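You operate a simulated robot arm through the tools that you are given. There is no shell and no other tool. Be economical: measure what you need, move in short steps, check, and stop when the job is done.

You are at the controls of a simulated robot arm. One attempt, no reset.

Task
Soap the cloth, rub the soot off the lamp glass and cover the soap tin.
Fine: put the cloth back. What is to be rubbed or washed off counts as gone when no trace of it is left.
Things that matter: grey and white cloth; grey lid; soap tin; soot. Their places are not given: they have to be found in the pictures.

The check looks at the end state, three seconds after you hand in, the way a careful person would. Anything else that was tipped, shoved, dropped, spilled or broken makes it a failure. Lids that push on must go on centred and level and be pressed home; caps that screw on are set level and turned clockwise until they are tight. Flat cloth is picked up by pressing the open fingertips on it (5 to 10 N) and closing them slowly along it; thin cloth reads only 2 to 8 mm in the jaws.

Robot
A 6-joint arm with a two-finger parallel gripper, fixed in place. Base frame: the origin is at the foot of the arm, x ahead of it, y to its left, z up; the work surface is at about z = 0.74. Readings come in m, degrees, newtons and seconds.
With the tool pointing down near the work surface it reaches from about 0.2 to 0.64 m from the base axis. Its first joint turns from -66.0 to 66.0 degrees. Payload 2.7 kg.
The tool frame sits at the grasp point between the pads (the TCP): z along the fingers, y along the line on which they close. The tips reach 0.023 m beyond it. Largest opening 0.094 m; finger width 0.038, thickness 0.01; the body of the gripper, 0.054 by 0.096 m, starts 0.039 m behind the TCP.
Orientation is told as [roll, pitch, yaw] about the base's x, y, z axes, in that order, counted from this pose: with the fingers straight down and closing along the base's y, the tool's x points along the base's -x, its y along +y and its z along -z.

Tools
- The arm moves only by the tool servo_tool. Its argument "targets" is a list of rows, each a list of 7 numbers: the shift along the base's x, y, z in m, then the turn, a rotation vector about the base's x, y, z in degrees, then the gripper command, from -1 (shut) to 1 (fully open), values between in proportion. In form: [[dx, dy, dz, wx, wy, wz, jaw], ...]. A call has 1 to 12 rows; each row is the pose to reach, as a shift and turn from the pose commanded when the call began. A row lasts 0.2 s, in which the tool goes at most 0.05 m and 8.6 degrees; a call with a longer step from one row to the next is refused whole, and so is a gripper value outside its range. A pose out of reach is approached as far as the arm can. The call stops where the force on the tool passes 40 N (or 10 N more than at its start, if that is more) or the arm is blocked; 0.2 s more then pass. Each finger travels about 0.045 m/s and halts on what it meets, pressing with about 23 N; the grip force reading is that of the motor and also rises with nothing between the fingers. The clock runs only during rows and for 0.2 s after the last one: add rows that repeat a pose to give the fingers time. It gives the time, the measured TCP pose, the force on the tool (base axes), the opening and the grip force at its end, in the units of the frame above (readings bear some noise), with the torque about the TCP (base axes, N m) and any sound that the robot's microphone picked up, and new pictures: "views" is both (left out), scene, wrist or none.
- Cameras (640 x 400 px; columns grow to the right, rows downward): "scene" is fixed at [0.0786, -0.4334, 1.3997]; the picture's right is [0.73, -0.69, 0.00], its down [-0.43, -0.45, -0.79] and it looks along [0.54, 0.57, -0.62] (base axes); focal length 351 px, centre (320, 200). "wrist" rides on the gripper at [0.087, 0.016, -0.074] in the tool frame; the picture's right is [-0.18, 0.98, 0.00], its down [-0.58, -0.11, -0.81] and it looks along [-0.79, -0.15, 0.59] (tool axes); focal length 243 px, centre (320, 200).
- probe_pixels(camera, pixels): for up to 12 pixels [column, row] of the newest picture of that camera ("zoom" is the newest enlarged one), the place [x, y, z] in the base frame of the surface seen there, good to about 0.002 m. No time passes.
- enlarge(camera, box): a new picture of the part [left, top, right, bottom] of that camera's present view, enlarged. No time passes.
- finish_job(): hands the job in; it is judged then, once.

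Keep the steps short. Do not move on a guess: measure, check each grasp and each placing, and mend mistakes. In all there are 80 turns and 200 pictures (those below and enlarged ones count). Leave the gripper open and the arm clear of the work at the hand-in unless told otherwise, and finish with a single line.

The tools are called by a JSON object that holds its "api" and its "payload". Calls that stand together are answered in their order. servo_tool: Moves the arm, as the interface text tells. Its arguments: {"type":"object","properties":{"targets":{"type":"array","items":{"type":"array","items":{"type":"number"}}},"views":{"type":"string","enum":["both","scene","wrist","none"]}},"required":["targets"]} The other tools are called the same way: probe_pixels (camera, pixels) gives the place of the surface under pixels of a picture; enlarge (camera, box) takes an enlarged picture of a part of a camera's view; finish_job () hands the job in.

At the start:

```text
time: 0.0
tcp_pos: [0.4185, -0.0728, 1.0449]
tool_rot: [0.0, 0.0, 0.0]
wrist_force: [-0.5, 0.3, -1.1]
torque: [-0.02, 0.0, 0.0]
grip_width: 0.0939
grip_force: 0.0
```

scene: 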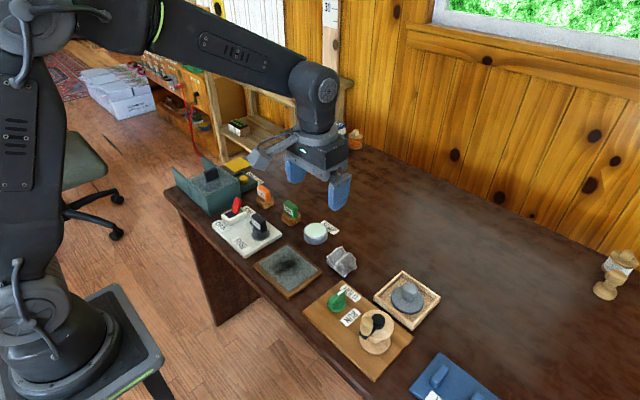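
wrist: 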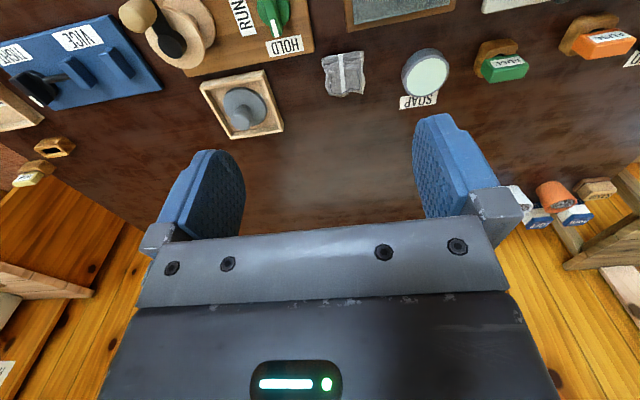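

I see the soap tin near scene (315,233), the cloth near (341,261), the soot plate near (288,268), and the lid in a tray near (407,297). I'll enlarge these areas first.

{"api": "enlarge", "payload": {"camera": "scene", "box": [240, 200, 380, 300]}}

{"api": "enlarge", "payload": {"camera": "scene", "box": [300, 250, 460, 360]}}

{"api": "probe_pixels", "payload": {"camera": "scene", "pixels": [[315, 229], [315, 241], [341, 261], [333, 258], [350, 262], [288, 268], [407, 289], [407, 300], [390, 300], [264, 265], [312, 270], [345, 275]]}}

```text
4.00 times, centred on (310, 250) of scene
```

zoom: 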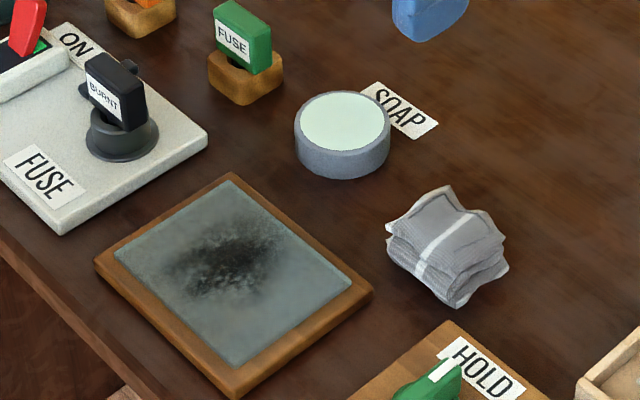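

```text
3.64 times, centred on (380, 305) of scene
```

zoom: 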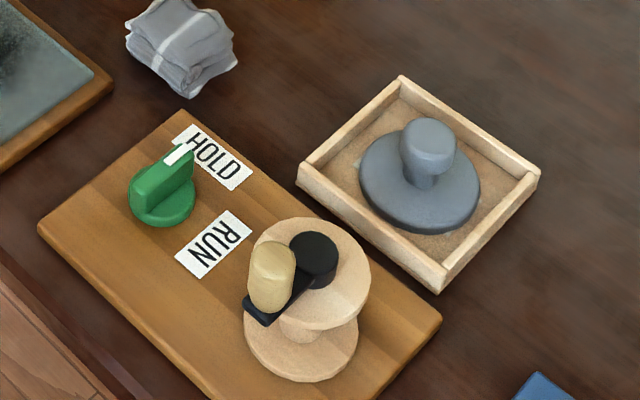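

```text
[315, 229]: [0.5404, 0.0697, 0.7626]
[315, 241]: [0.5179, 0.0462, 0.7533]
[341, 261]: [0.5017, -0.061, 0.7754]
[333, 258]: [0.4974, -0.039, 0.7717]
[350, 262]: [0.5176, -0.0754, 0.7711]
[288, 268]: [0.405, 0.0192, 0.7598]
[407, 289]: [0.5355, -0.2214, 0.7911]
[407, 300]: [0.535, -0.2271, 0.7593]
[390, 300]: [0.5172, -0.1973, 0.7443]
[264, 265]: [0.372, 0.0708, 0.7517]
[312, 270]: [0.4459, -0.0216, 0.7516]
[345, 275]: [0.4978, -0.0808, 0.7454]
```

The cloth is a folded wad, not a flat sheet. I'll zoom in again to measure its edges, then the soap tin and the glass.

{"api": "enlarge", "payload": {"camera": "scene", "box": [240, 200, 380, 300]}}

{"api": "probe_pixels", "payload": {"camera": "zoom", "pixels": [[448, 190], [390, 228], [500, 238], [452, 280], [445, 230], [455, 303], [301, 122], [388, 122], [345, 95], [345, 148], [345, 122], [345, 175]]}}

{"api": "probe_pixels", "payload": {"camera": "zoom", "pixels": [[232, 184], [118, 252], [350, 284], [240, 362], [220, 260], [160, 275], [285, 235], [190, 295], [230, 225], [300, 300], [232, 174], [372, 292]]}}

```text
4.00 times, centred on (310, 250) of scene
```

zoom: 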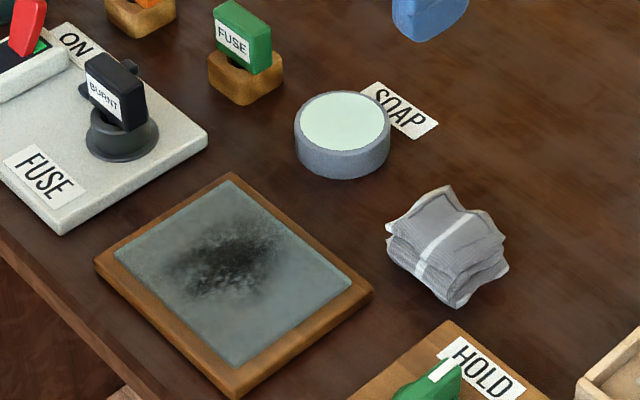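

```text
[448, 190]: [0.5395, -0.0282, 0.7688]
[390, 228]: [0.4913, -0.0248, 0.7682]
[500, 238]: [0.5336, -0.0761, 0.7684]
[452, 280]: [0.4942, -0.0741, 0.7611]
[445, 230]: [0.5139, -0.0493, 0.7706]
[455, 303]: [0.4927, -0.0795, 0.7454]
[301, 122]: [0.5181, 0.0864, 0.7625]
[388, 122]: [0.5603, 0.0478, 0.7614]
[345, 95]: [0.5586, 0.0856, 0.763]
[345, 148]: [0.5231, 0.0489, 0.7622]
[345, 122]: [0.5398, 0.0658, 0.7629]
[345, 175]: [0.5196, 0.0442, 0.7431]
```

```text
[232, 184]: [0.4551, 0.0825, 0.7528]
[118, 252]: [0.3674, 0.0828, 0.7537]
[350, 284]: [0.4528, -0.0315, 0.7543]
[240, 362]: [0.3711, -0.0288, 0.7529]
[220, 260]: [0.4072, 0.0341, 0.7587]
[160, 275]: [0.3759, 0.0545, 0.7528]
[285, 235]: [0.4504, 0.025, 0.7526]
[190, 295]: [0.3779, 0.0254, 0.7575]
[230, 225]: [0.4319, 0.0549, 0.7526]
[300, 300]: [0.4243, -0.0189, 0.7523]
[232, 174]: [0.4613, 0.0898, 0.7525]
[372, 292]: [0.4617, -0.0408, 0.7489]
```

The cloth spans x 0.492–0.537 and y −0.077 to −0.026, with its top at about 0.770. The tin's centre is (0.5405, 0.067), rim at 0.763. The glass spans x 0.368–0.455 and y −0.03 to 0.083, at z about 0.753. Next I'll hover above the cloth.

{"api": "servo_tool", "payload": {"targets": [[0.02, 0.005, -0.04, 0, 0, 0, 1], [0.04, 0.01, -0.08, 0, 0, 0, 1], [0.06, 0.014, -0.12, 0, 0, 0, 1], [0.08, 0.018, -0.16, 0, 0, 0, 1], [0.0955, 0.021, -0.19, 0, 0, 0, 1], [0.0955, 0.021, -0.19, 0, 0, 0, 1]]}}

```text
time: 1.4
tcp_pos: [0.5145, -0.0532, 0.8564]
tool_rot: [0.1, -0.1, 0.1]
wrist_force: [-0.2, -0.2, -0.1]
torque: [0.05, 0.0, 0.0]
grip_width: 0.0939
grip_force: 0.1
```

scene: 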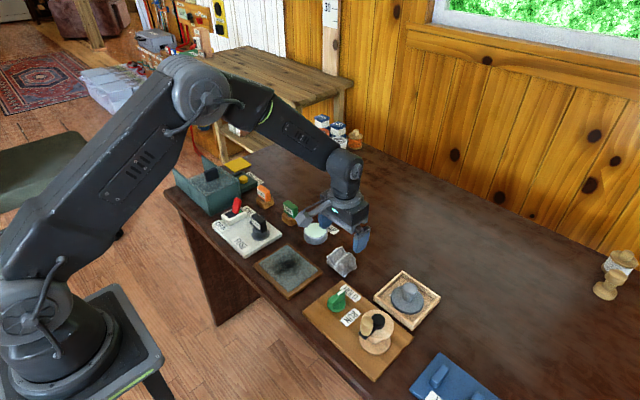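
wrist: 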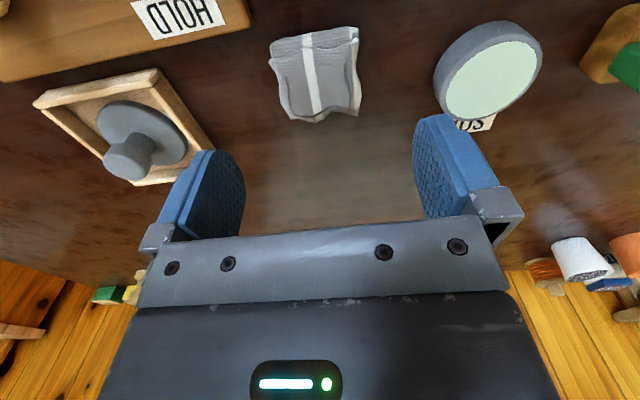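

The cloth is squarely ahead of the open jaws. I'll descend to TCP z 0.775, which puts the tips at 0.752, then close slowly.

{"api": "servo_tool", "payload": {"targets": [[0, 0.001, -0.03, 0, 0, 0, 1], [0, 0.001, -0.06, 0, 0, 0, 1], [0, 0.001, -0.0815, 0, 0, 0, 1], [0, 0.001, -0.0815, 0, 0, 0, 1]]}}

```text
time: 2.4
tcp_pos: [0.5136, -0.0515, 0.7722]
tool_rot: [0.0, -0.1, 0.1]
wrist_force: [-0.5, -0.2, -0.8]
torque: [-0.01, 0.01, 0.0]
grip_width: 0.0942
grip_force: 0.1
```

scene: 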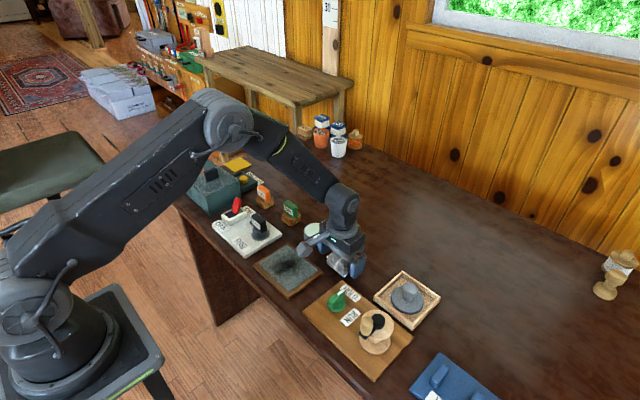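
wrist: 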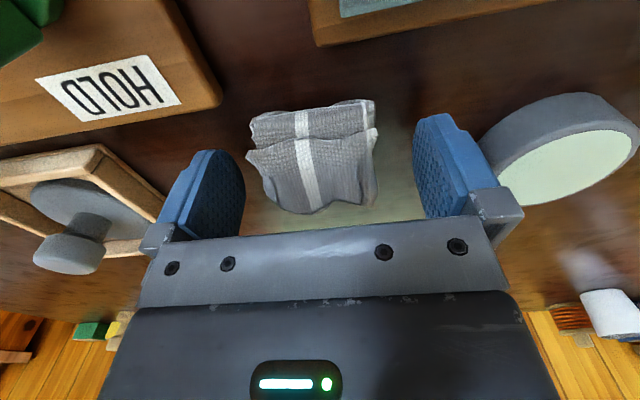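

The cloth sits between the pads with no contact. I'll rise 4 mm so some cloth stays below the tips, then close.

{"api": "servo_tool", "payload": {"targets": [[0, 0, 0.004, 0, 0, 0, 0.7], [0, 0, 0.004, 0, 0, 0, 0.4], [0, 0, 0.004, 0, 0, 0, 0.1], [0, 0, 0.004, 0, 0, 0, -0.2], [0, 0, 0.004, 0, 0, 0, -0.5], [0, 0, 0.004, 0, 0, 0, -0.8], [0, 0, 0.004, 0, 0, 0, -1], [0, 0, 0.004, 0, 0, 0, -1], [0, 0, 0.004, 0, 0, 0, -1]]}}

```text
time: 4.4
tcp_pos: [0.5129, -0.0504, 0.7774]
tool_rot: [0.0, -0.1, 0.1]
wrist_force: [0.0, -0.3, 3.1]
torque: [-0.02, -0.02, 0.0]
grip_width: 0.0568
grip_force: 22.7
```

scene: 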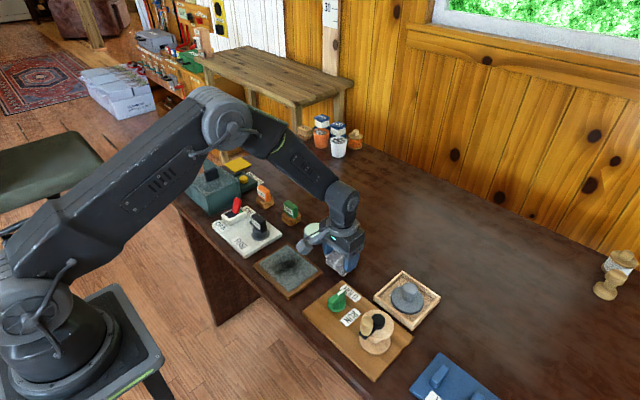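
wrist: 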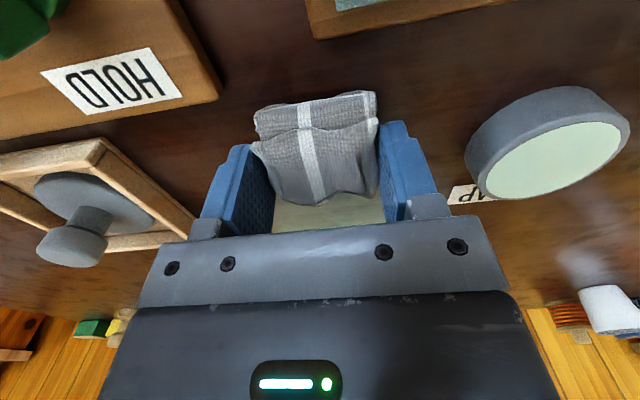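

The cloth is gripped at 57 mm and 23 N. I'll lift it 8 cm and check the hold.

{"api": "servo_tool", "payload": {"targets": [[0, 0, 0.03, 0, 0, 0, -1], [0, 0, 0.06, 0, 0, 0, -1], [0, 0, 0.08, 0, 0, 0, -1], [0, 0, 0.08, 0, 0, 0, -1]]}}

{"api": "enlarge", "payload": {"camera": "scene", "box": [260, 180, 400, 290]}}

```text
time: 5.4
tcp_pos: [0.5128, -0.0504, 0.8578]
tool_rot: [0.0, -0.1, 0.1]
wrist_force: [0.5, 0.5, -0.6]
torque: [-0.01, 0.0, -0.01]
grip_width: 0.0569
grip_force: 22.8
```

scene: 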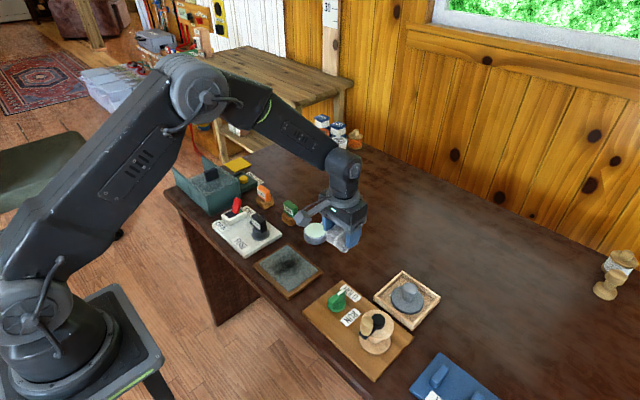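
wrist: 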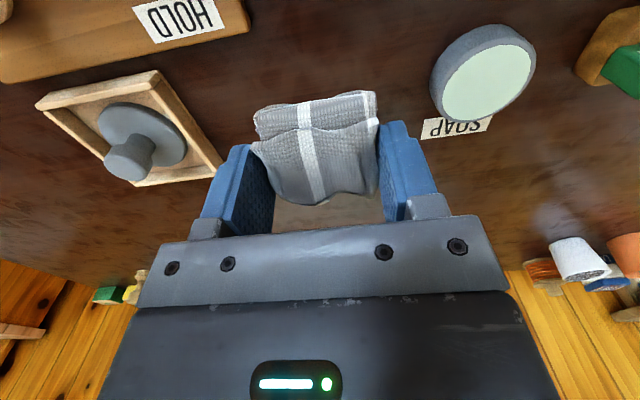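

```text
3.64 times, centred on (330, 235) of scene
```

zoom: 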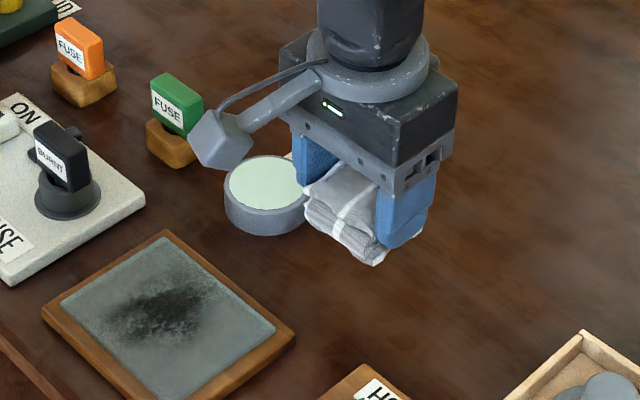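

The cloth is held and its bottom is about 37 mm below the TCP. Before moving over the tin I'll check the green fuse's place for clearance.

{"api": "probe_pixels", "payload": {"camera": "zoom", "pixels": [[176, 85], [195, 115], [190, 155], [168, 160], [265, 185], [235, 200]]}}

{"api": "servo_tool", "payload": {"targets": [[0.01, 0.04, 0, 0, 0, 0, -1], [0.02, 0.08, 0, 0, 0, 0, -1], [0.0275, 0.1175, 0, 0, 0, 0, -1], [0.0275, 0.1175, -0.04, 0, 0, 0, -1], [0.0275, 0.1175, -0.052, 0, 0, 0, -1], [0.0275, 0.1175, -0.052, 0, 0, 0, -1]]}}

```text
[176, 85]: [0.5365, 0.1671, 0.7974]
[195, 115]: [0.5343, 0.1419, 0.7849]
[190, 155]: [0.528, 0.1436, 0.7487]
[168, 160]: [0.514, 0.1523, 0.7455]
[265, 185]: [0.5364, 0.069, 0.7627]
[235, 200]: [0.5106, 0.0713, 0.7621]
```

```text
time: 6.8
tcp_pos: [0.542, 0.0676, 0.8046]
tool_rot: [0.0, -0.1, 0.0]
wrist_force: [0.6, 0.0, -0.5]
torque: [0.01, 0.0, 0.03]
grip_width: 0.0568
grip_force: 22.9
```

scene: 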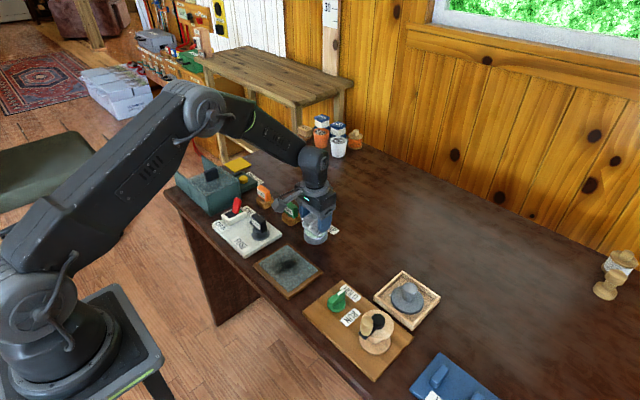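
wrist: 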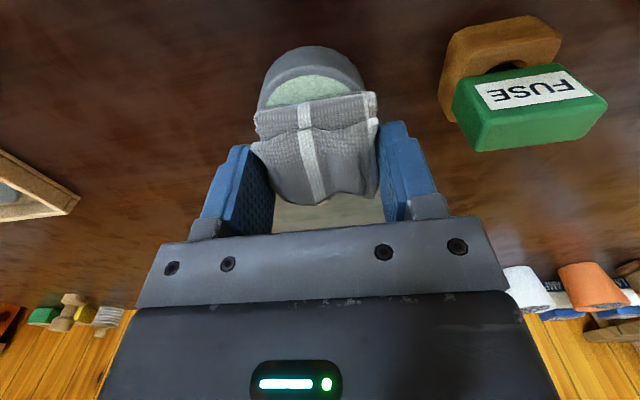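

The cloth is just above the soap. I'll press down gently in 2 mm steps.

{"api": "servo_tool", "payload": {"targets": [[0, 0, -0.002, 0, 0, 0, -1], [0, 0, -0.004, 0, 0, 0, -1], [0, 0, -0.005, 0, 0, 0, -1], [0, 0, -0.005, 0, 0, 0, -1]], "views": "none"}}

```text
time: 7.8
tcp_pos: [0.5423, 0.067, 0.7997]
tool_rot: [0.0, -0.1, 0.0]
wrist_force: [-0.1, 0.1, -1.2]
torque: [0.03, 0.01, 0.03]
grip_width: 0.0568
grip_force: 22.8
```

{"api": "servo_tool", "payload": {"targets": [[0, 0, -0.001, 0, 0, 0, -1], [0, 0, -0.002, 0, 0, 0, -1], [0, 0, -0.003, 0, 0, 0, -1], [0, 0, -0.003, 0, 0, 0, -1]], "views": "none"}}

```text
time: 8.8
tcp_pos: [0.5408, 0.0679, 0.7996]
tool_rot: [0.0, -0.3, 0.1]
wrist_force: [0.7, -3.1, 11.5]
torque: [-0.11, -0.02, 0.0]
grip_width: 0.057
grip_force: 22.8
```

There is contact at about 11 N. I'll ease off slightly and rub in small strokes.

{"api": "servo_tool", "payload": {"targets": [[0, 0, 0.001, 0, 0, 0, -1], [0.004, 0, 0.001, 0, 0, 0, -1], [0, 0.004, 0.001, 0, 0, 0, -1], [-0.004, 0, 0.001, 0, 0, 0, -1], [0, -0.004, 0.001, 0, 0, 0, -1], [0.004, 0, 0.001, 0, 0, 0, -1], [0, 0, 0.001, 0, 0, 0, -1]]}}

{"api": "enlarge", "payload": {"camera": "scene", "box": [260, 180, 400, 290]}}

```text
time: 10.4
tcp_pos: [0.5399, 0.0649, 0.7986]
tool_rot: [-0.1, -0.3, 0.1]
wrist_force: [2.1, -1.0, 7.4]
torque: [-0.05, -0.11, -0.04]
grip_width: 0.0572
grip_force: 22.8
```

scene: 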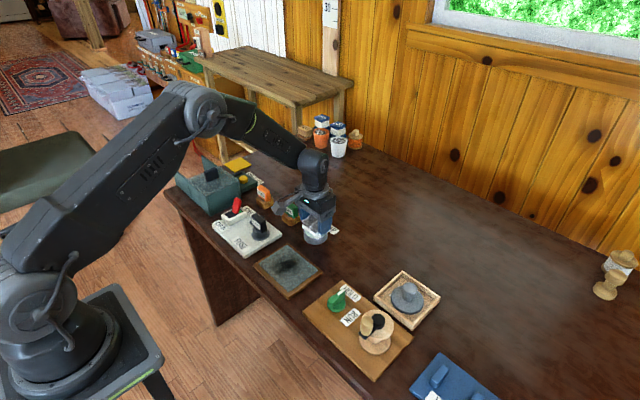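
wrist: 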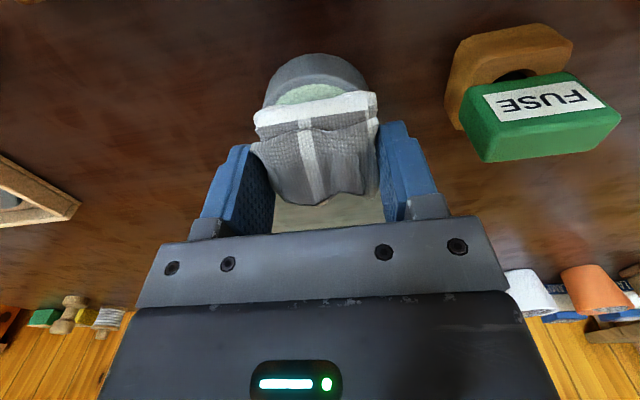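

```text
3.64 times, centred on (330, 235) of scene
```

zoom: 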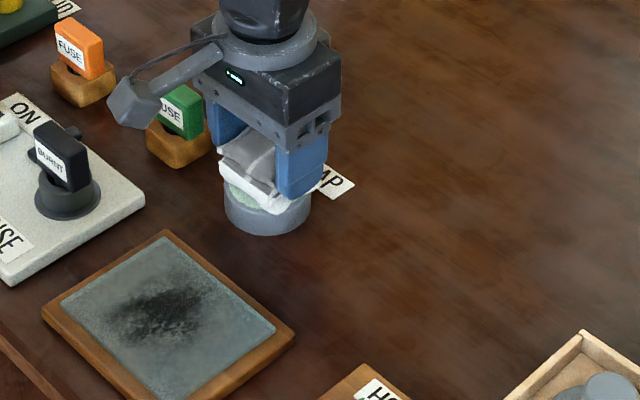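

The cloth's lower edge is now white with lather. I'll lift, check the tin, and probe the burnt fuse near the glass for clearance.

{"api": "servo_tool", "payload": {"targets": [[0, 0, 0.03, 0, 0, 0, -1], [-0.04, -0.01, 0.05, 0, 0, 0, -1], [-0.08, -0.03, 0.05, 0, 0, 0, -1], [-0.12, -0.035, 0.05, 0, 0, 0, -1], [-0.13, -0.035, 0.05, 0, 0, 0, -1], [-0.13, -0.035, 0.05, 0, 0, 0, -1]]}}

{"api": "enlarge", "payload": {"camera": "scene", "box": [210, 180, 370, 300]}}

```text
time: 11.8
tcp_pos: [0.408, 0.0302, 0.8508]
tool_rot: [0.0, -0.2, 0.1]
wrist_force: [0.5, 0.0, -0.4]
torque: [0.03, -0.01, 0.0]
grip_width: 0.0569
grip_force: 22.9
```

scene: 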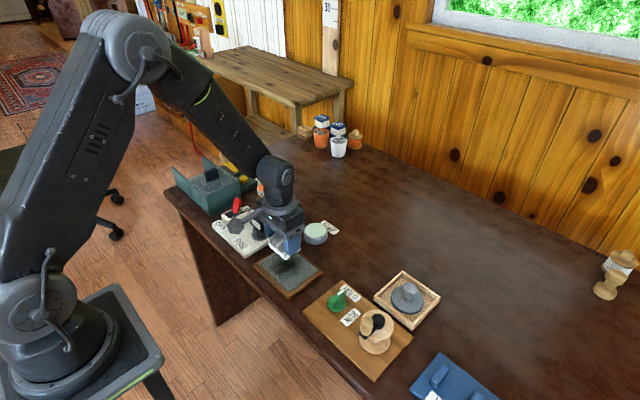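
wrist: 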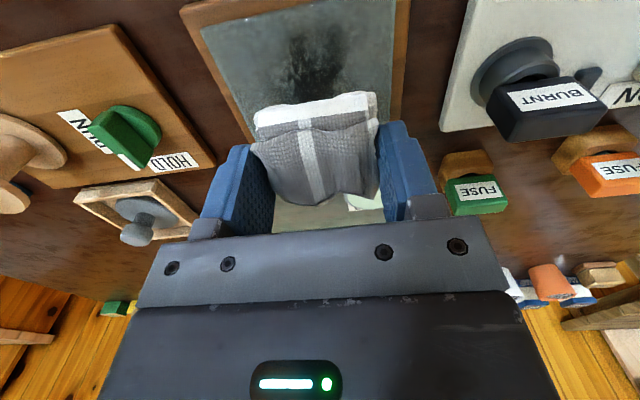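

```text
3.33 times, centred on (290, 240) of scene
```

zoom: 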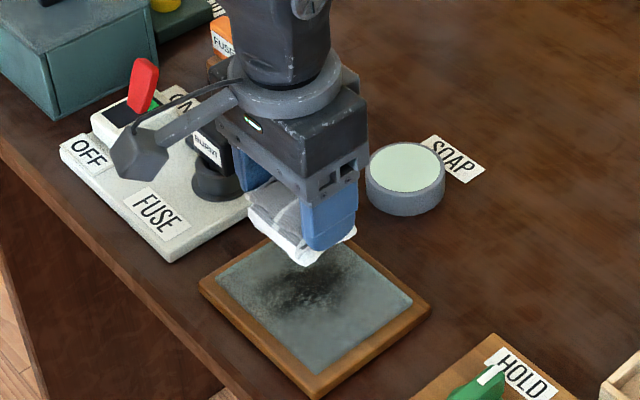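

{"api": "probe_pixels", "payload": {"camera": "zoom", "pixels": [[210, 145], [225, 180], [235, 193], [205, 150], [405, 165], [372, 165], [440, 165], [405, 145], [405, 190], [300, 285], [270, 295], [340, 290]]}}

{"api": "probe_pixels", "payload": {"camera": "wrist", "pixels": [[550, 100], [500, 105], [520, 130], [515, 60], [310, 90], [310, 50], [285, 60], [335, 70]]}}

```text
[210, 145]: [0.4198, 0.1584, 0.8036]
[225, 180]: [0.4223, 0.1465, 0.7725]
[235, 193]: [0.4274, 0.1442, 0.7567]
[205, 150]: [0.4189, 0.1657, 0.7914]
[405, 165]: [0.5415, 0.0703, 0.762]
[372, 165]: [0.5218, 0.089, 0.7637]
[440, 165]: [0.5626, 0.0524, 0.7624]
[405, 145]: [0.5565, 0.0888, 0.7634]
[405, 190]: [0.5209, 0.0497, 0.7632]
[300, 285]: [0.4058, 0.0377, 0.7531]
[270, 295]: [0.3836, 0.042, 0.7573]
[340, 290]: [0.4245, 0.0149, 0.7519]
```

```text
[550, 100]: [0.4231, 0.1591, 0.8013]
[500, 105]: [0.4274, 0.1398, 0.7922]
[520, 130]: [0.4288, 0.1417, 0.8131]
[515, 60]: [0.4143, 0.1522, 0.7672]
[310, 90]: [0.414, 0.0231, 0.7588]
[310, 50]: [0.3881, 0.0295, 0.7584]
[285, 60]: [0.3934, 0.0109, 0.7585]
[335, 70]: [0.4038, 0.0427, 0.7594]
```

The tin is still in place at (0.541, 0.069), and the burnt fuse starts at y 0.14, so there is room. I'll lower onto the soot.

{"api": "servo_tool", "payload": {"targets": [[0, 0.003, -0.03, 0, 0, 0, -1], [0, 0.003, -0.048, 0, 0, 0, -1], [0, 0.003, -0.055, 0, 0, 0, -1], [0, 0.003, -0.057, 0, 0, 0, -1], [0, 0.003, -0.059, 0, 0, 0, -1], [0, 0.003, -0.059, 0, 0, 0, -1]], "views": "none"}}

```text
time: 13.2
tcp_pos: [0.411, 0.0351, 0.7888]
tool_rot: [0.0, -0.3, 0.1]
wrist_force: [-2.2, -2.0, 25.1]
torque: [0.08, 0.01, 0.03]
grip_width: 0.0571
grip_force: 23.0
```

25 N is a little heavy. I'll ease up 2 mm and rub back and forth along x, stepping in y.

{"api": "servo_tool", "payload": {"targets": [[0, 0, 0.002, 0, 0, 0, -1], [0.015, 0, 0.002, 0, 0, 0, -1], [0, 0, 0.002, 0, 0, 0, -1], [-0.015, 0, 0.002, 0, 0, 0, -1], [-0.015, 0.012, 0.002, 0, 0, 0, -1], [0, 0.012, 0.002, 0, 0, 0, -1], [0.015, 0.012, 0.002, 0, 0, 0, -1], [0.015, -0.012, 0.002, 0, 0, 0, -1], [0, -0.012, 0.002, 0, 0, 0, -1], [-0.015, -0.012, 0.002, 0, 0, 0, -1], [-0.01, 0, 0.002, 0, 0, 0, -1], [0, 0, 0.002, 0, 0, 0, -1]]}}

{"api": "enlarge", "payload": {"camera": "scene", "box": [210, 180, 370, 300]}}

```text
time: 15.8
tcp_pos: [0.4095, 0.0357, 0.7904]
tool_rot: [0.0, -0.1, 0.2]
wrist_force: [0.0, 0.0, -0.3]
torque: [-0.01, -0.01, 0.03]
grip_width: 0.0571
grip_force: 23.2
```

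scene: 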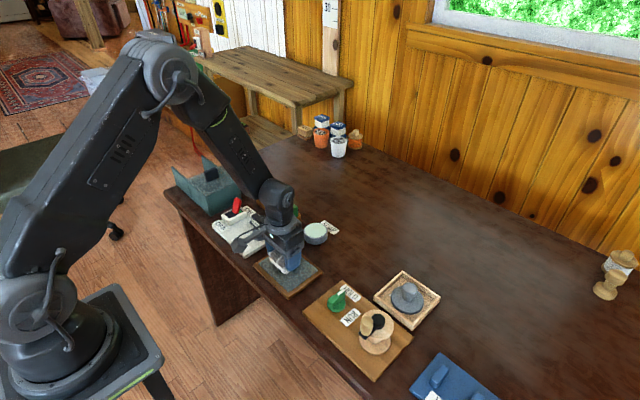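
wrist: 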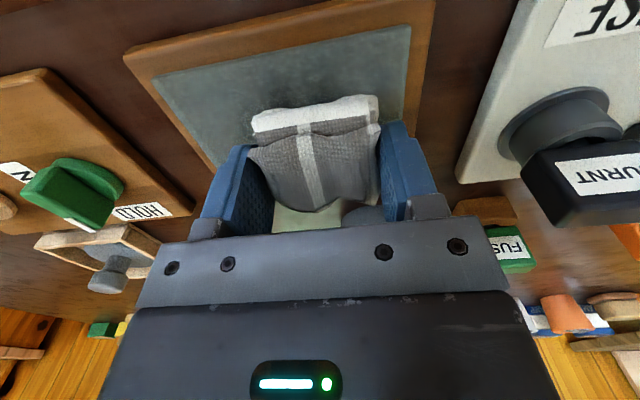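

```text
3.33 times, centred on (290, 240) of scene
```

zoom: 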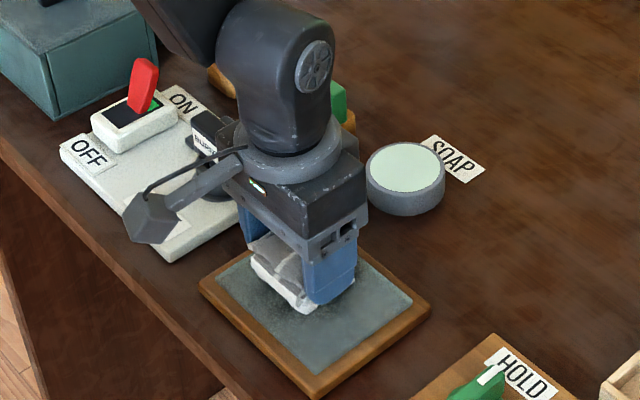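

Most of the soot is gone, though the contact is now light (0 N). I'll press 1.5 mm lower and rub a wider area.

{"api": "servo_tool", "payload": {"targets": [[0, 0, -0.0015, 0, 0, 0, -1], [-0.01, 0, -0.0015, 0, 0, 0, -1], [-0.02, 0, -0.0015, 0, 0, 0, -1], [-0.02, 0.02, -0.0015, 0, 0, 0, -1], [0, 0.02, -0.0015, 0, 0, 0, -1], [0.02, 0.02, -0.0015, 0, 0, 0, -1], [0.02, 0, -0.0015, 0, 0, 0, -1], [0.02, -0.02, -0.0015, 0, 0, 0, -1], [0, -0.02, -0.0015, 0, 0, 0, -1], [-0.02, -0.02, -0.0015, 0, 0, 0, -1], [-0.01, -0.01, -0.0015, 0, 0, 0, -1], [0, 0, -0.0015, 0, 0, 0, -1]], "views": "none"}}

```text
time: 18.4
tcp_pos: [0.4127, 0.0345, 0.7902]
tool_rot: [0.0, -0.2, 0.1]
wrist_force: [0.0, 0.3, 0.0]
torque: [0.03, 0.0, -0.02]
grip_width: 0.0567
grip_force: 23.3
```

Force reads zero again at z 0.790. I'll lift up and back to look at the glass.

{"api": "servo_tool", "payload": {"targets": [[0, 0, 0.03, 0, 0, 0, -1], [0, 0, 0.06, 0, 0, 0, -1], [0.04, -0.03, 0.07, 0, 0, 0, -1], [0.08, -0.06, 0.07, 0, 0, 0, -1], [0.1, -0.085, 0.07, 0, 0, 0, -1], [0.1, -0.085, 0.07, 0, 0, 0, -1]]}}

{"api": "enlarge", "payload": {"camera": "scene", "box": [240, 200, 380, 300]}}

```text
refused: row 3 steps farther than a row can; nothing moved
```

```text
4.00 times, centred on (310, 250) of scene
```

zoom: 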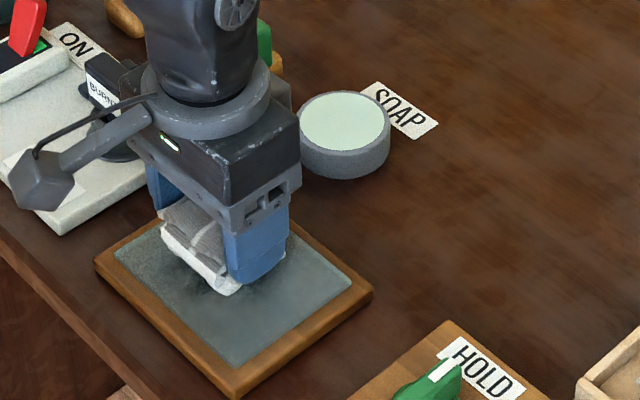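

One step was too long. I'll repeat it with smaller steps.

{"api": "servo_tool", "payload": {"targets": [[0, 0, 0.03, 0, 0, 0, -1], [0, 0, 0.06, 0, 0, 0, -1], [0.03, -0.02, 0.07, 0, 0, 0, -1], [0.06, -0.045, 0.07, 0, 0, 0, -1], [0.08, -0.07, 0.07, 0, 0, 0, -1], [0.1, -0.085, 0.07, 0, 0, 0, -1], [0.1, -0.085, 0.07, 0, 0, 0, -1]]}}

{"api": "enlarge", "payload": {"camera": "scene", "box": [240, 200, 380, 300]}}

```text
time: 20.0
tcp_pos: [0.5107, -0.051, 0.8586]
tool_rot: [0.0, 0.0, 0.1]
wrist_force: [0.1, 0.2, -0.8]
torque: [0.02, -0.02, -0.02]
grip_width: 0.057
grip_force: 23.5
```

scene: 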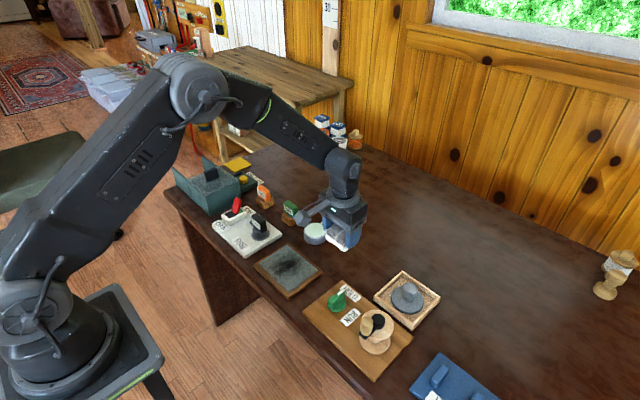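
wrist: 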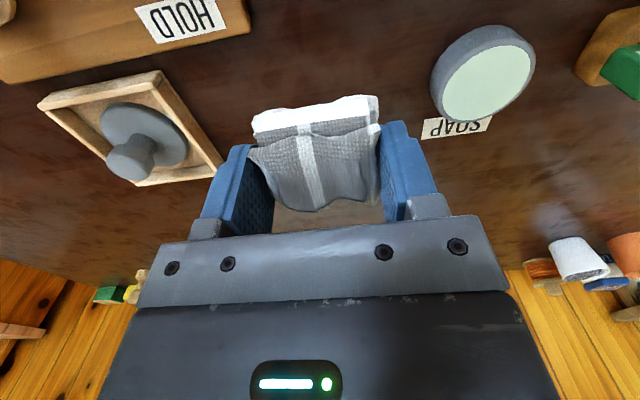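

```text
4.00 times, centred on (310, 250) of scene
```

zoom: 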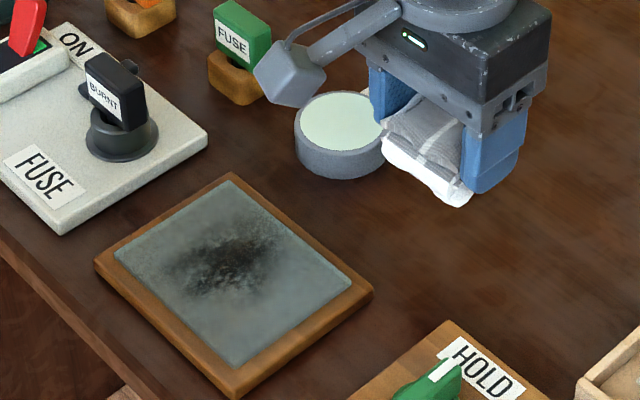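

The soot is only a bit lighter because the rubbing had almost no pressure. I'll go back, find firm contact (10–15 N), and hold it while rubbing.

{"api": "servo_tool", "payload": {"targets": [[-0.03, 0.03, 0, 0, 0, 0, -1], [-0.06, 0.055, 0, 0, 0, 0, -1], [-0.09, 0.075, -0.015, 0, 0, 0, -1], [-0.1, 0.085, -0.045, 0, 0, 0, -1], [-0.1, 0.085, -0.066, 0, 0, 0, -1], [-0.1, 0.085, -0.0695, 0, 0, 0, -1], [-0.1, 0.085, -0.0705, 0, 0, 0, -1], [-0.1, 0.085, -0.0705, 0, 0, 0, -1]], "views": "none"}}

```text
time: 21.8
tcp_pos: [0.411, 0.0354, 0.7888]
tool_rot: [0.0, -0.1, 0.1]
wrist_force: [-1.4, 1.1, 2.2]
torque: [0.03, -0.02, -0.01]
grip_width: 0.0567
grip_force: 22.8
```

{"api": "servo_tool", "payload": {"targets": [[0, 0, -0.001, 0, 0, 0, -1], [0, 0, -0.002, 0, 0, 0, -1], [0, 0, -0.002, 0, 0, 0, -1]], "views": "none"}}

```text
time: 22.6
tcp_pos: [0.4122, 0.0356, 0.7889]
tool_rot: [0.1, -0.2, 0.2]
wrist_force: [-9.3, -1.4, 29.8]
torque: [-0.02, 0.09, -0.01]
grip_width: 0.0572
grip_force: 23.0
```

Contact stiffness is about 14 N/mm. I'll ease up 0.8 mm and rub, then read the force.

{"api": "servo_tool", "payload": {"targets": [[0, 0, 0.0008, 0, 0, 0, -1], [-0.01, 0, 0.0008, 0, 0, 0, -1], [-0.02, 0, 0.0008, 0, 0, 0, -1], [-0.01, 0, 0.0008, 0, 0, 0, -1], [0, 0, 0.0008, 0, 0, 0, -1], [0.01, 0, 0.0008, 0, 0, 0, -1], [0.02, 0, 0.0008, 0, 0, 0, -1], [0.01, 0, 0.0008, 0, 0, 0, -1]]}}

{"api": "enlarge", "payload": {"camera": "scene", "box": [240, 200, 380, 300]}}

```text
time: 24.4
tcp_pos: [0.4196, 0.0348, 0.7887]
tool_rot: [0.0, -0.1, 0.0]
wrist_force: [0.1, -0.3, 0.8]
torque: [-0.01, 0.04, 0.01]
grip_width: 0.0569
grip_force: 23.5
```

scene: 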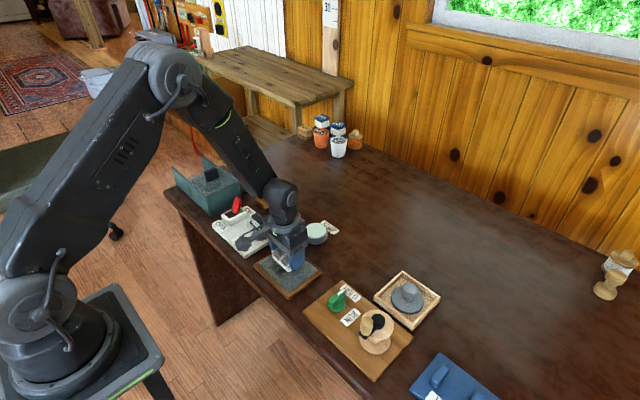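
wrist: 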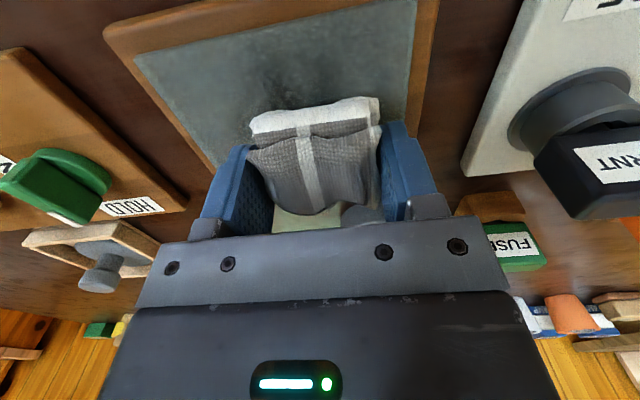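

```text
4.00 times, centred on (310, 250) of scene
```

zoom: 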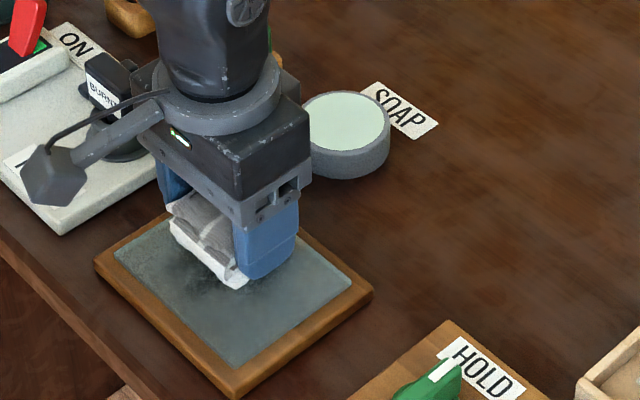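

The force fell to nearly zero, so the cloth relaxes or creeps under load. I'll rub while pressing progressively lower.

{"api": "servo_tool", "payload": {"targets": [[0, 0, -0.0015, 0, 0, 0, -1], [-0.015, 0, -0.0015, 0, 0, 0, -1], [-0.03, 0, -0.0015, 0, 0, 0, -1], [-0.03, 0.015, -0.0016, 0, 0, 0, -1], [-0.015, 0.015, -0.0016, 0, 0, 0, -1], [0.0, 0.015, -0.0016, 0, 0, 0, -1], [0.01, 0.005, -0.0017, 0, 0, 0, -1], [0.01, -0.01, -0.0017, 0, 0, 0, -1], [-0.005, -0.015, -0.0018, 0, 0, 0, -1], [-0.02, -0.015, -0.0018, 0, 0, 0, -1], [-0.03, -0.01, -0.0018, 0, 0, 0, -1], [-0.02, 0, -0.0018, 0, 0, 0, -1]]}}

{"api": "enlarge", "payload": {"camera": "scene", "box": [240, 200, 380, 300]}}

```text
time: 27.0
tcp_pos: [0.4019, 0.0348, 0.7873]
tool_rot: [0.0, -0.1, 0.1]
wrist_force: [-0.2, 0.1, -0.2]
torque: [0.0, -0.01, 0.02]
grip_width: 0.0569
grip_force: 22.4
```

scene: 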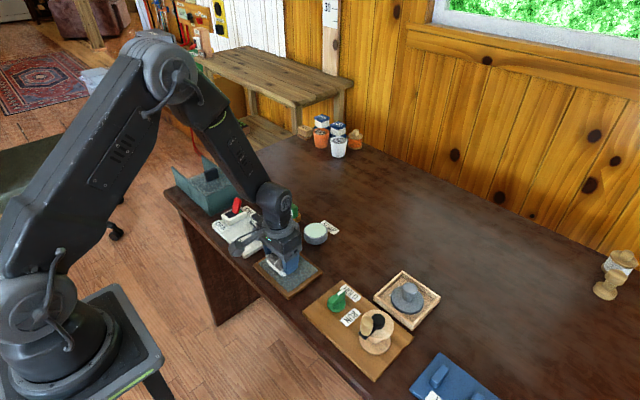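
wrist: 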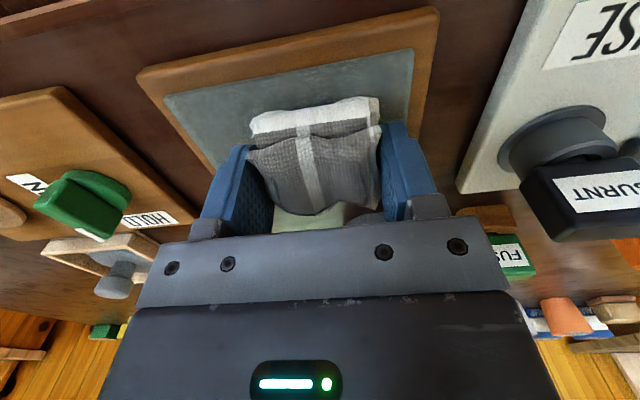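

```text
4.00 times, centred on (310, 250) of scene
```

zoom: 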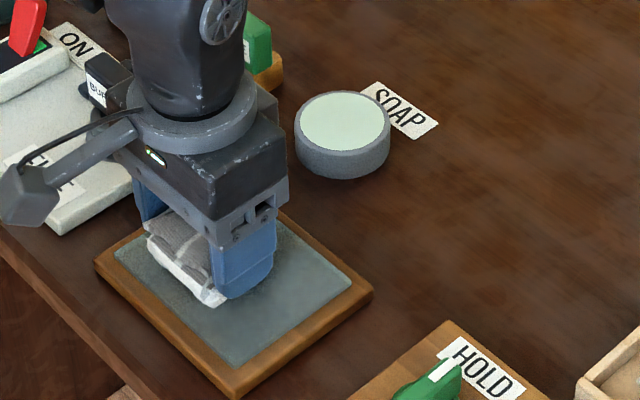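

It looks paler. I'll go another 1.5 mm lower and do short strokes around the centre, checking the force at the end.

{"api": "servo_tool", "payload": {"targets": [[0.005, 0, -0.001, 0, 0, 0, -1], [0.01, 0, -0.0015, 0, 0, 0, -1], [0.02, 0, -0.0018, 0, 0, 0, -1], [0.01, 0.005, -0.002, 0, 0, 0, -1], [-0.005, 0.008, -0.002, 0, 0, 0, -1], [0.01, 0.01, -0.002, 0, 0, 0, -1]], "views": "none"}}

```text
time: 28.4
tcp_pos: [0.4122, 0.0459, 0.7849]
tool_rot: [0.0, -0.2, 0.0]
wrist_force: [0.4, -0.4, -0.9]
torque: [0.0, -0.02, 0.0]
grip_width: 0.057
grip_force: 23.0
```

There's no force at z 0.785, so the cloth is sliding up between the fingers. I'll lift clear and look at both cloth and glass.

{"api": "servo_tool", "payload": {"targets": [[0, 0, 0.03, 0, 0, 0, -1], [0, 0, 0.06, 0, 0, 0, -1], [0.03, -0.03, 0.07, 0, 0, 0, -1], [0.06, -0.055, 0.075, 0, 0, 0, -1], [0.08, -0.08, 0.075, 0, 0, 0, -1], [0.1, -0.1, 0.075, 0, 0, 0, -1], [0.1, -0.1, 0.075, 0, 0, 0, -1]]}}

{"api": "enlarge", "payload": {"camera": "scene", "box": [240, 200, 380, 300]}}

```text
time: 30.0
tcp_pos: [0.5092, -0.0544, 0.86]
tool_rot: [0.0, -0.1, 0.1]
wrist_force: [-0.2, -0.9, -0.3]
torque: [0.01, -0.01, -0.01]
grip_width: 0.0568
grip_force: 22.8
```

scene: 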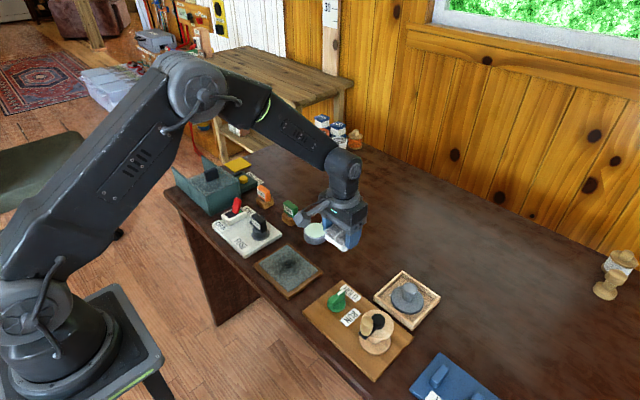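
wrist: 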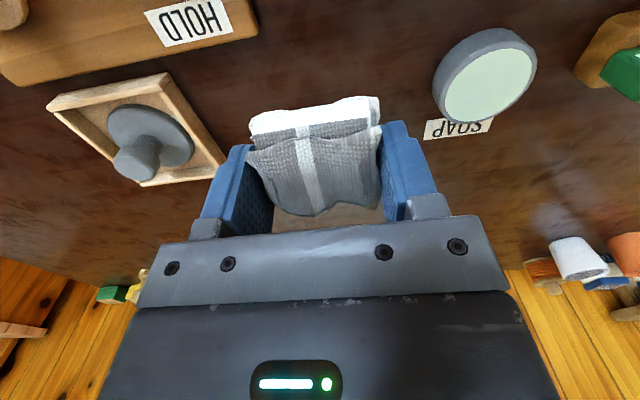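

```text
4.00 times, centred on (310, 250) of scene
```

zoom: 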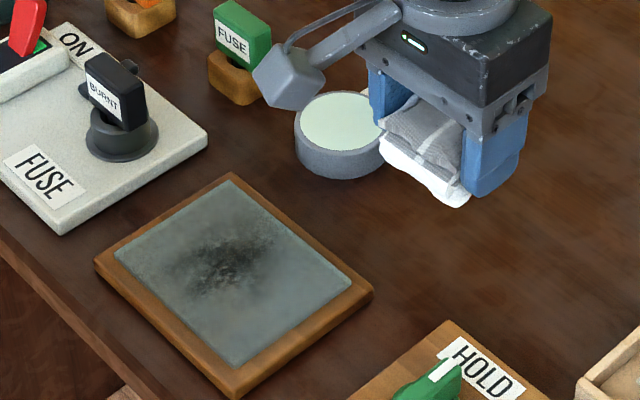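

The soot is shrinking, and the cloth has crept up the fingers about 4 mm. Strokes along x use up the pad friction. Strokes along y push on the pads directly, so I'll rub along y instead, first finding contact at the centre.

{"api": "servo_tool", "payload": {"targets": [[-0.03, 0.03, 0, 0, 0, 0, -1], [-0.06, 0.055, 0, 0, 0, 0, -1], [-0.09, 0.075, -0.015, 0, 0, 0, -1], [-0.105, 0.09, -0.045, 0, 0, 0, -1], [-0.105, 0.09, -0.07, 0, 0, 0, -1], [-0.105, 0.09, -0.074, 0, 0, 0, -1], [-0.105, 0.09, -0.0755, 0, 0, 0, -1], [-0.105, 0.09, -0.0755, 0, 0, 0, -1]], "views": "none"}}

```text
time: 31.8
tcp_pos: [0.4048, 0.0344, 0.785]
tool_rot: [0.0, -0.4, 0.1]
wrist_force: [-8.8, 4.5, 30.0]
torque: [0.11, 0.11, 0.0]
grip_width: 0.057
grip_force: 23.0
```

Contact is firm at 30 N. Now strokes along y.

{"api": "servo_tool", "payload": {"targets": [[0, 0.01, 0, 0, 0, 0, -1], [0, 0.02, 0, 0, 0, 0, -1], [0, 0.01, 0, 0, 0, 0, -1], [0, 0, 0, 0, 0, 0, -1], [0, -0.01, 0, 0, 0, 0, -1], [0, -0.02, 0, 0, 0, 0, -1], [0, -0.01, 0, 0, 0, 0, -1], [0, 0, 0, 0, 0, 0, -1], [0, 0.01, 0, 0, 0, 0, -1], [0, 0, 0, 0, 0, 0, -1]], "views": "none"}}

```text
time: 34.0
tcp_pos: [0.4059, 0.0362, 0.784]
tool_rot: [0.0, -0.1, 0.0]
wrist_force: [0.2, 0.0, -1.1]
torque: [0.01, -0.01, 0.02]
grip_width: 0.0569
grip_force: 22.9
```

The force was above the pads' friction limit, so the cloth slipped. I'll load to only about 8–10 N and rub at that level.

{"api": "servo_tool", "payload": {"targets": [[0, 0, -0.0005, 0, 0, 0, -1], [0, 0, -0.0005, 0, 0, 0, -1]], "views": "none"}}

```text
time: 34.6
tcp_pos: [0.4071, 0.0352, 0.7848]
tool_rot: [0.0, 0.0, 0.0]
wrist_force: [-3.2, 1.4, 7.4]
torque: [0.05, 0.01, -0.01]
grip_width: 0.0568
grip_force: 23.3
```

{"api": "servo_tool", "payload": {"targets": [[0, 0.008, 0, 0, 0, 0, -1], [0, 0.016, 0, 0, 0, 0, -1], [0, 0.008, 0, 0, 0, 0, -1], [0, 0, 0, 0, 0, 0, -1], [0, -0.008, 0, 0, 0, 0, -1], [0, 0, 0, 0, 0, 0, -1]], "views": "none"}}

```text
time: 36.0
tcp_pos: [0.4063, 0.0343, 0.7833]
tool_rot: [0.0, 0.0, 0.0]
wrist_force: [1.2, -6.2, 8.3]
torque: [-0.16, -0.11, -0.1]
grip_width: 0.057
grip_force: 23.1
```

The force held at 8 N. I'll keep rubbing at this load, stepping slightly in x.

{"api": "servo_tool", "payload": {"targets": [[0, 0.01, 0, 0, 0, 0, -1], [0.003, 0.02, 0, 0, 0, 0, -1], [0.006, 0.01, 0, 0, 0, 0, -1], [0.008, 0, 0, 0, 0, 0, -1], [0.01, -0.01, 0, 0, 0, 0, -1], [0.012, -0.02, 0, 0, 0, 0, -1], [0.012, -0.01, 0, 0, 0, 0, -1], [0.012, 0, 0, 0, 0, 0, -1], [0.012, 0.01, 0, 0, 0, 0, -1], [0.008, 0.018, 0, 0, 0, 0, -1], [0.004, 0.01, 0, 0, 0, 0, -1], [0, 0, 0, 0, 0, 0, -1]]}}

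{"api": "enlarge", "payload": {"camera": "scene", "box": [240, 200, 380, 300]}}

```text
time: 38.6
tcp_pos: [0.4065, 0.0369, 0.7844]
tool_rot: [0.1, -0.4, 0.1]
wrist_force: [5.8, 17.4, 23.7]
torque: [0.45, -0.01, -0.13]
grip_width: 0.0569
grip_force: 22.6
```

scene: 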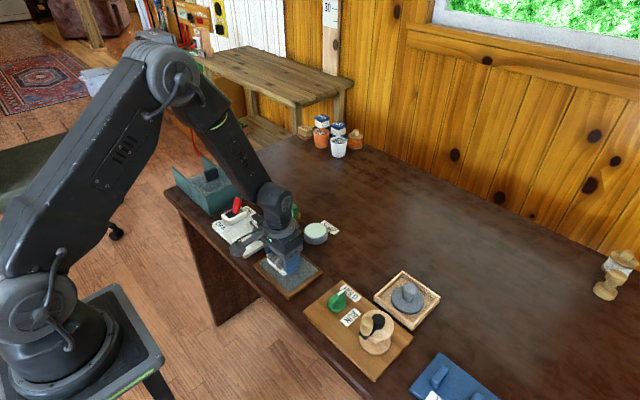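
wrist: 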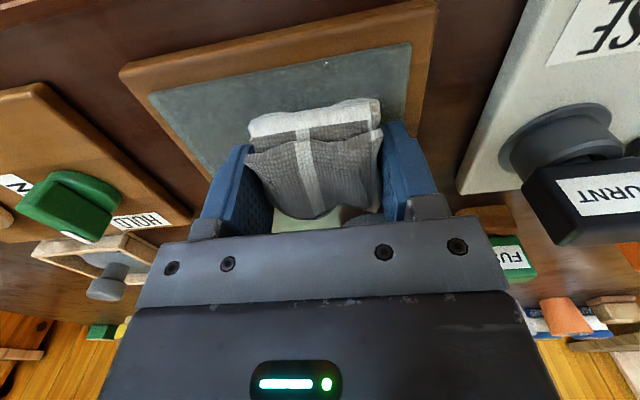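

```text
4.00 times, centred on (310, 250) of scene
```

zoom: 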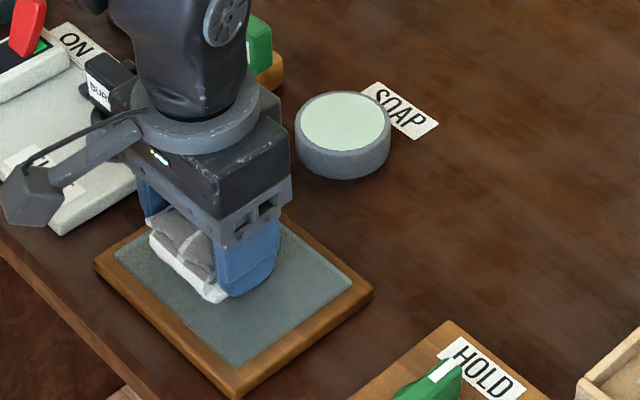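

Good force there, and the frame hasn't moved. I'll lift and look at what's left.

{"api": "servo_tool", "payload": {"targets": [[0, 0, 0.03, 0, 0, 0, -1], [0, 0, 0.06, 0, 0, 0, -1], [0.03, -0.02, 0.07, 0, 0, 0, -1], [0.06, -0.045, 0.075, 0, 0, 0, -1], [0.08, -0.07, 0.075, 0, 0, 0, -1], [0.105, -0.09, 0.075, 0, 0, 0, -1], [0.105, -0.09, 0.075, 0, 0, 0, -1]], "views": "scene"}}

{"api": "enlarge", "payload": {"camera": "scene", "box": [240, 200, 380, 300]}}

```text
time: 40.2
tcp_pos: [0.5114, -0.0557, 0.8573]
tool_rot: [0.0, -0.1, 0.2]
wrist_force: [-0.4, -0.1, -0.5]
torque: [0.03, -0.01, 0.03]
grip_width: 0.0572
grip_force: 22.6
```

scene: 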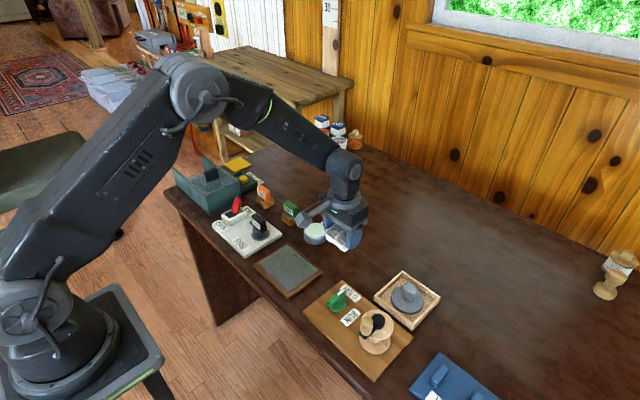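

```text
4.00 times, centred on (310, 250) of scene
```

zoom: 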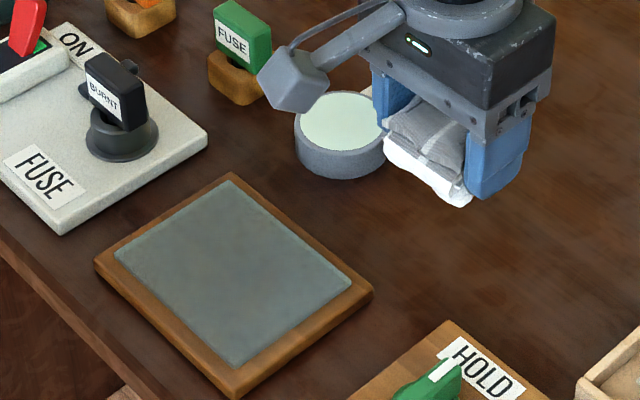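

Looks clean; I'll zoom closer to look for traces.

{"api": "enlarge", "payload": {"camera": "scene", "box": [260, 240, 330, 296]}}

```text
7.14 times, centred on (295, 268) of scene
```

zoom: 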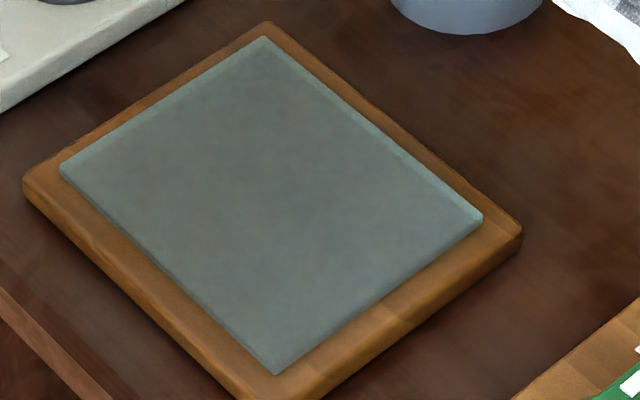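

The glass looks clean apart from a possible faint haze. To be sure no trace is left, I'll do one more light pass over the area while I still hold the cloth.

{"api": "servo_tool", "payload": {"targets": [[-0.03, 0.03, 0, 0, 0, 0, -1], [-0.06, 0.055, 0, 0, 0, 0, -1], [-0.09, 0.075, -0.015, 0, 0, 0, -1], [-0.105, 0.09, -0.045, 0, 0, 0, -1], [-0.105, 0.09, -0.07, 0, 0, 0, -1], [-0.105, 0.09, -0.074, 0, 0, 0, -1], [-0.105, 0.09, -0.0747, 0, 0, 0, -1], [-0.105, 0.09, -0.0747, 0, 0, 0, -1]], "views": "none"}}

```text
time: 42.0
tcp_pos: [0.4053, 0.0356, 0.7867]
tool_rot: [0.0, -0.2, 0.1]
wrist_force: [0.0, -0.5, -0.9]
torque: [-0.02, -0.01, 0.01]
grip_width: 0.0568
grip_force: 23.4
```

{"api": "servo_tool", "payload": {"targets": [[0, 0, -0.0007, 0, 0, 0, -1], [0, 0, -0.0013, 0, 0, 0, -1], [0, 0, -0.0013, 0, 0, 0, -1]], "views": "none"}}

```text
time: 42.8
tcp_pos: [0.4045, 0.0361, 0.7834]
tool_rot: [0.0, -0.1, 0.1]
wrist_force: [-2.5, 1.1, 11.2]
torque: [0.02, 0.01, 0.0]
grip_width: 0.057
grip_force: 23.1
```

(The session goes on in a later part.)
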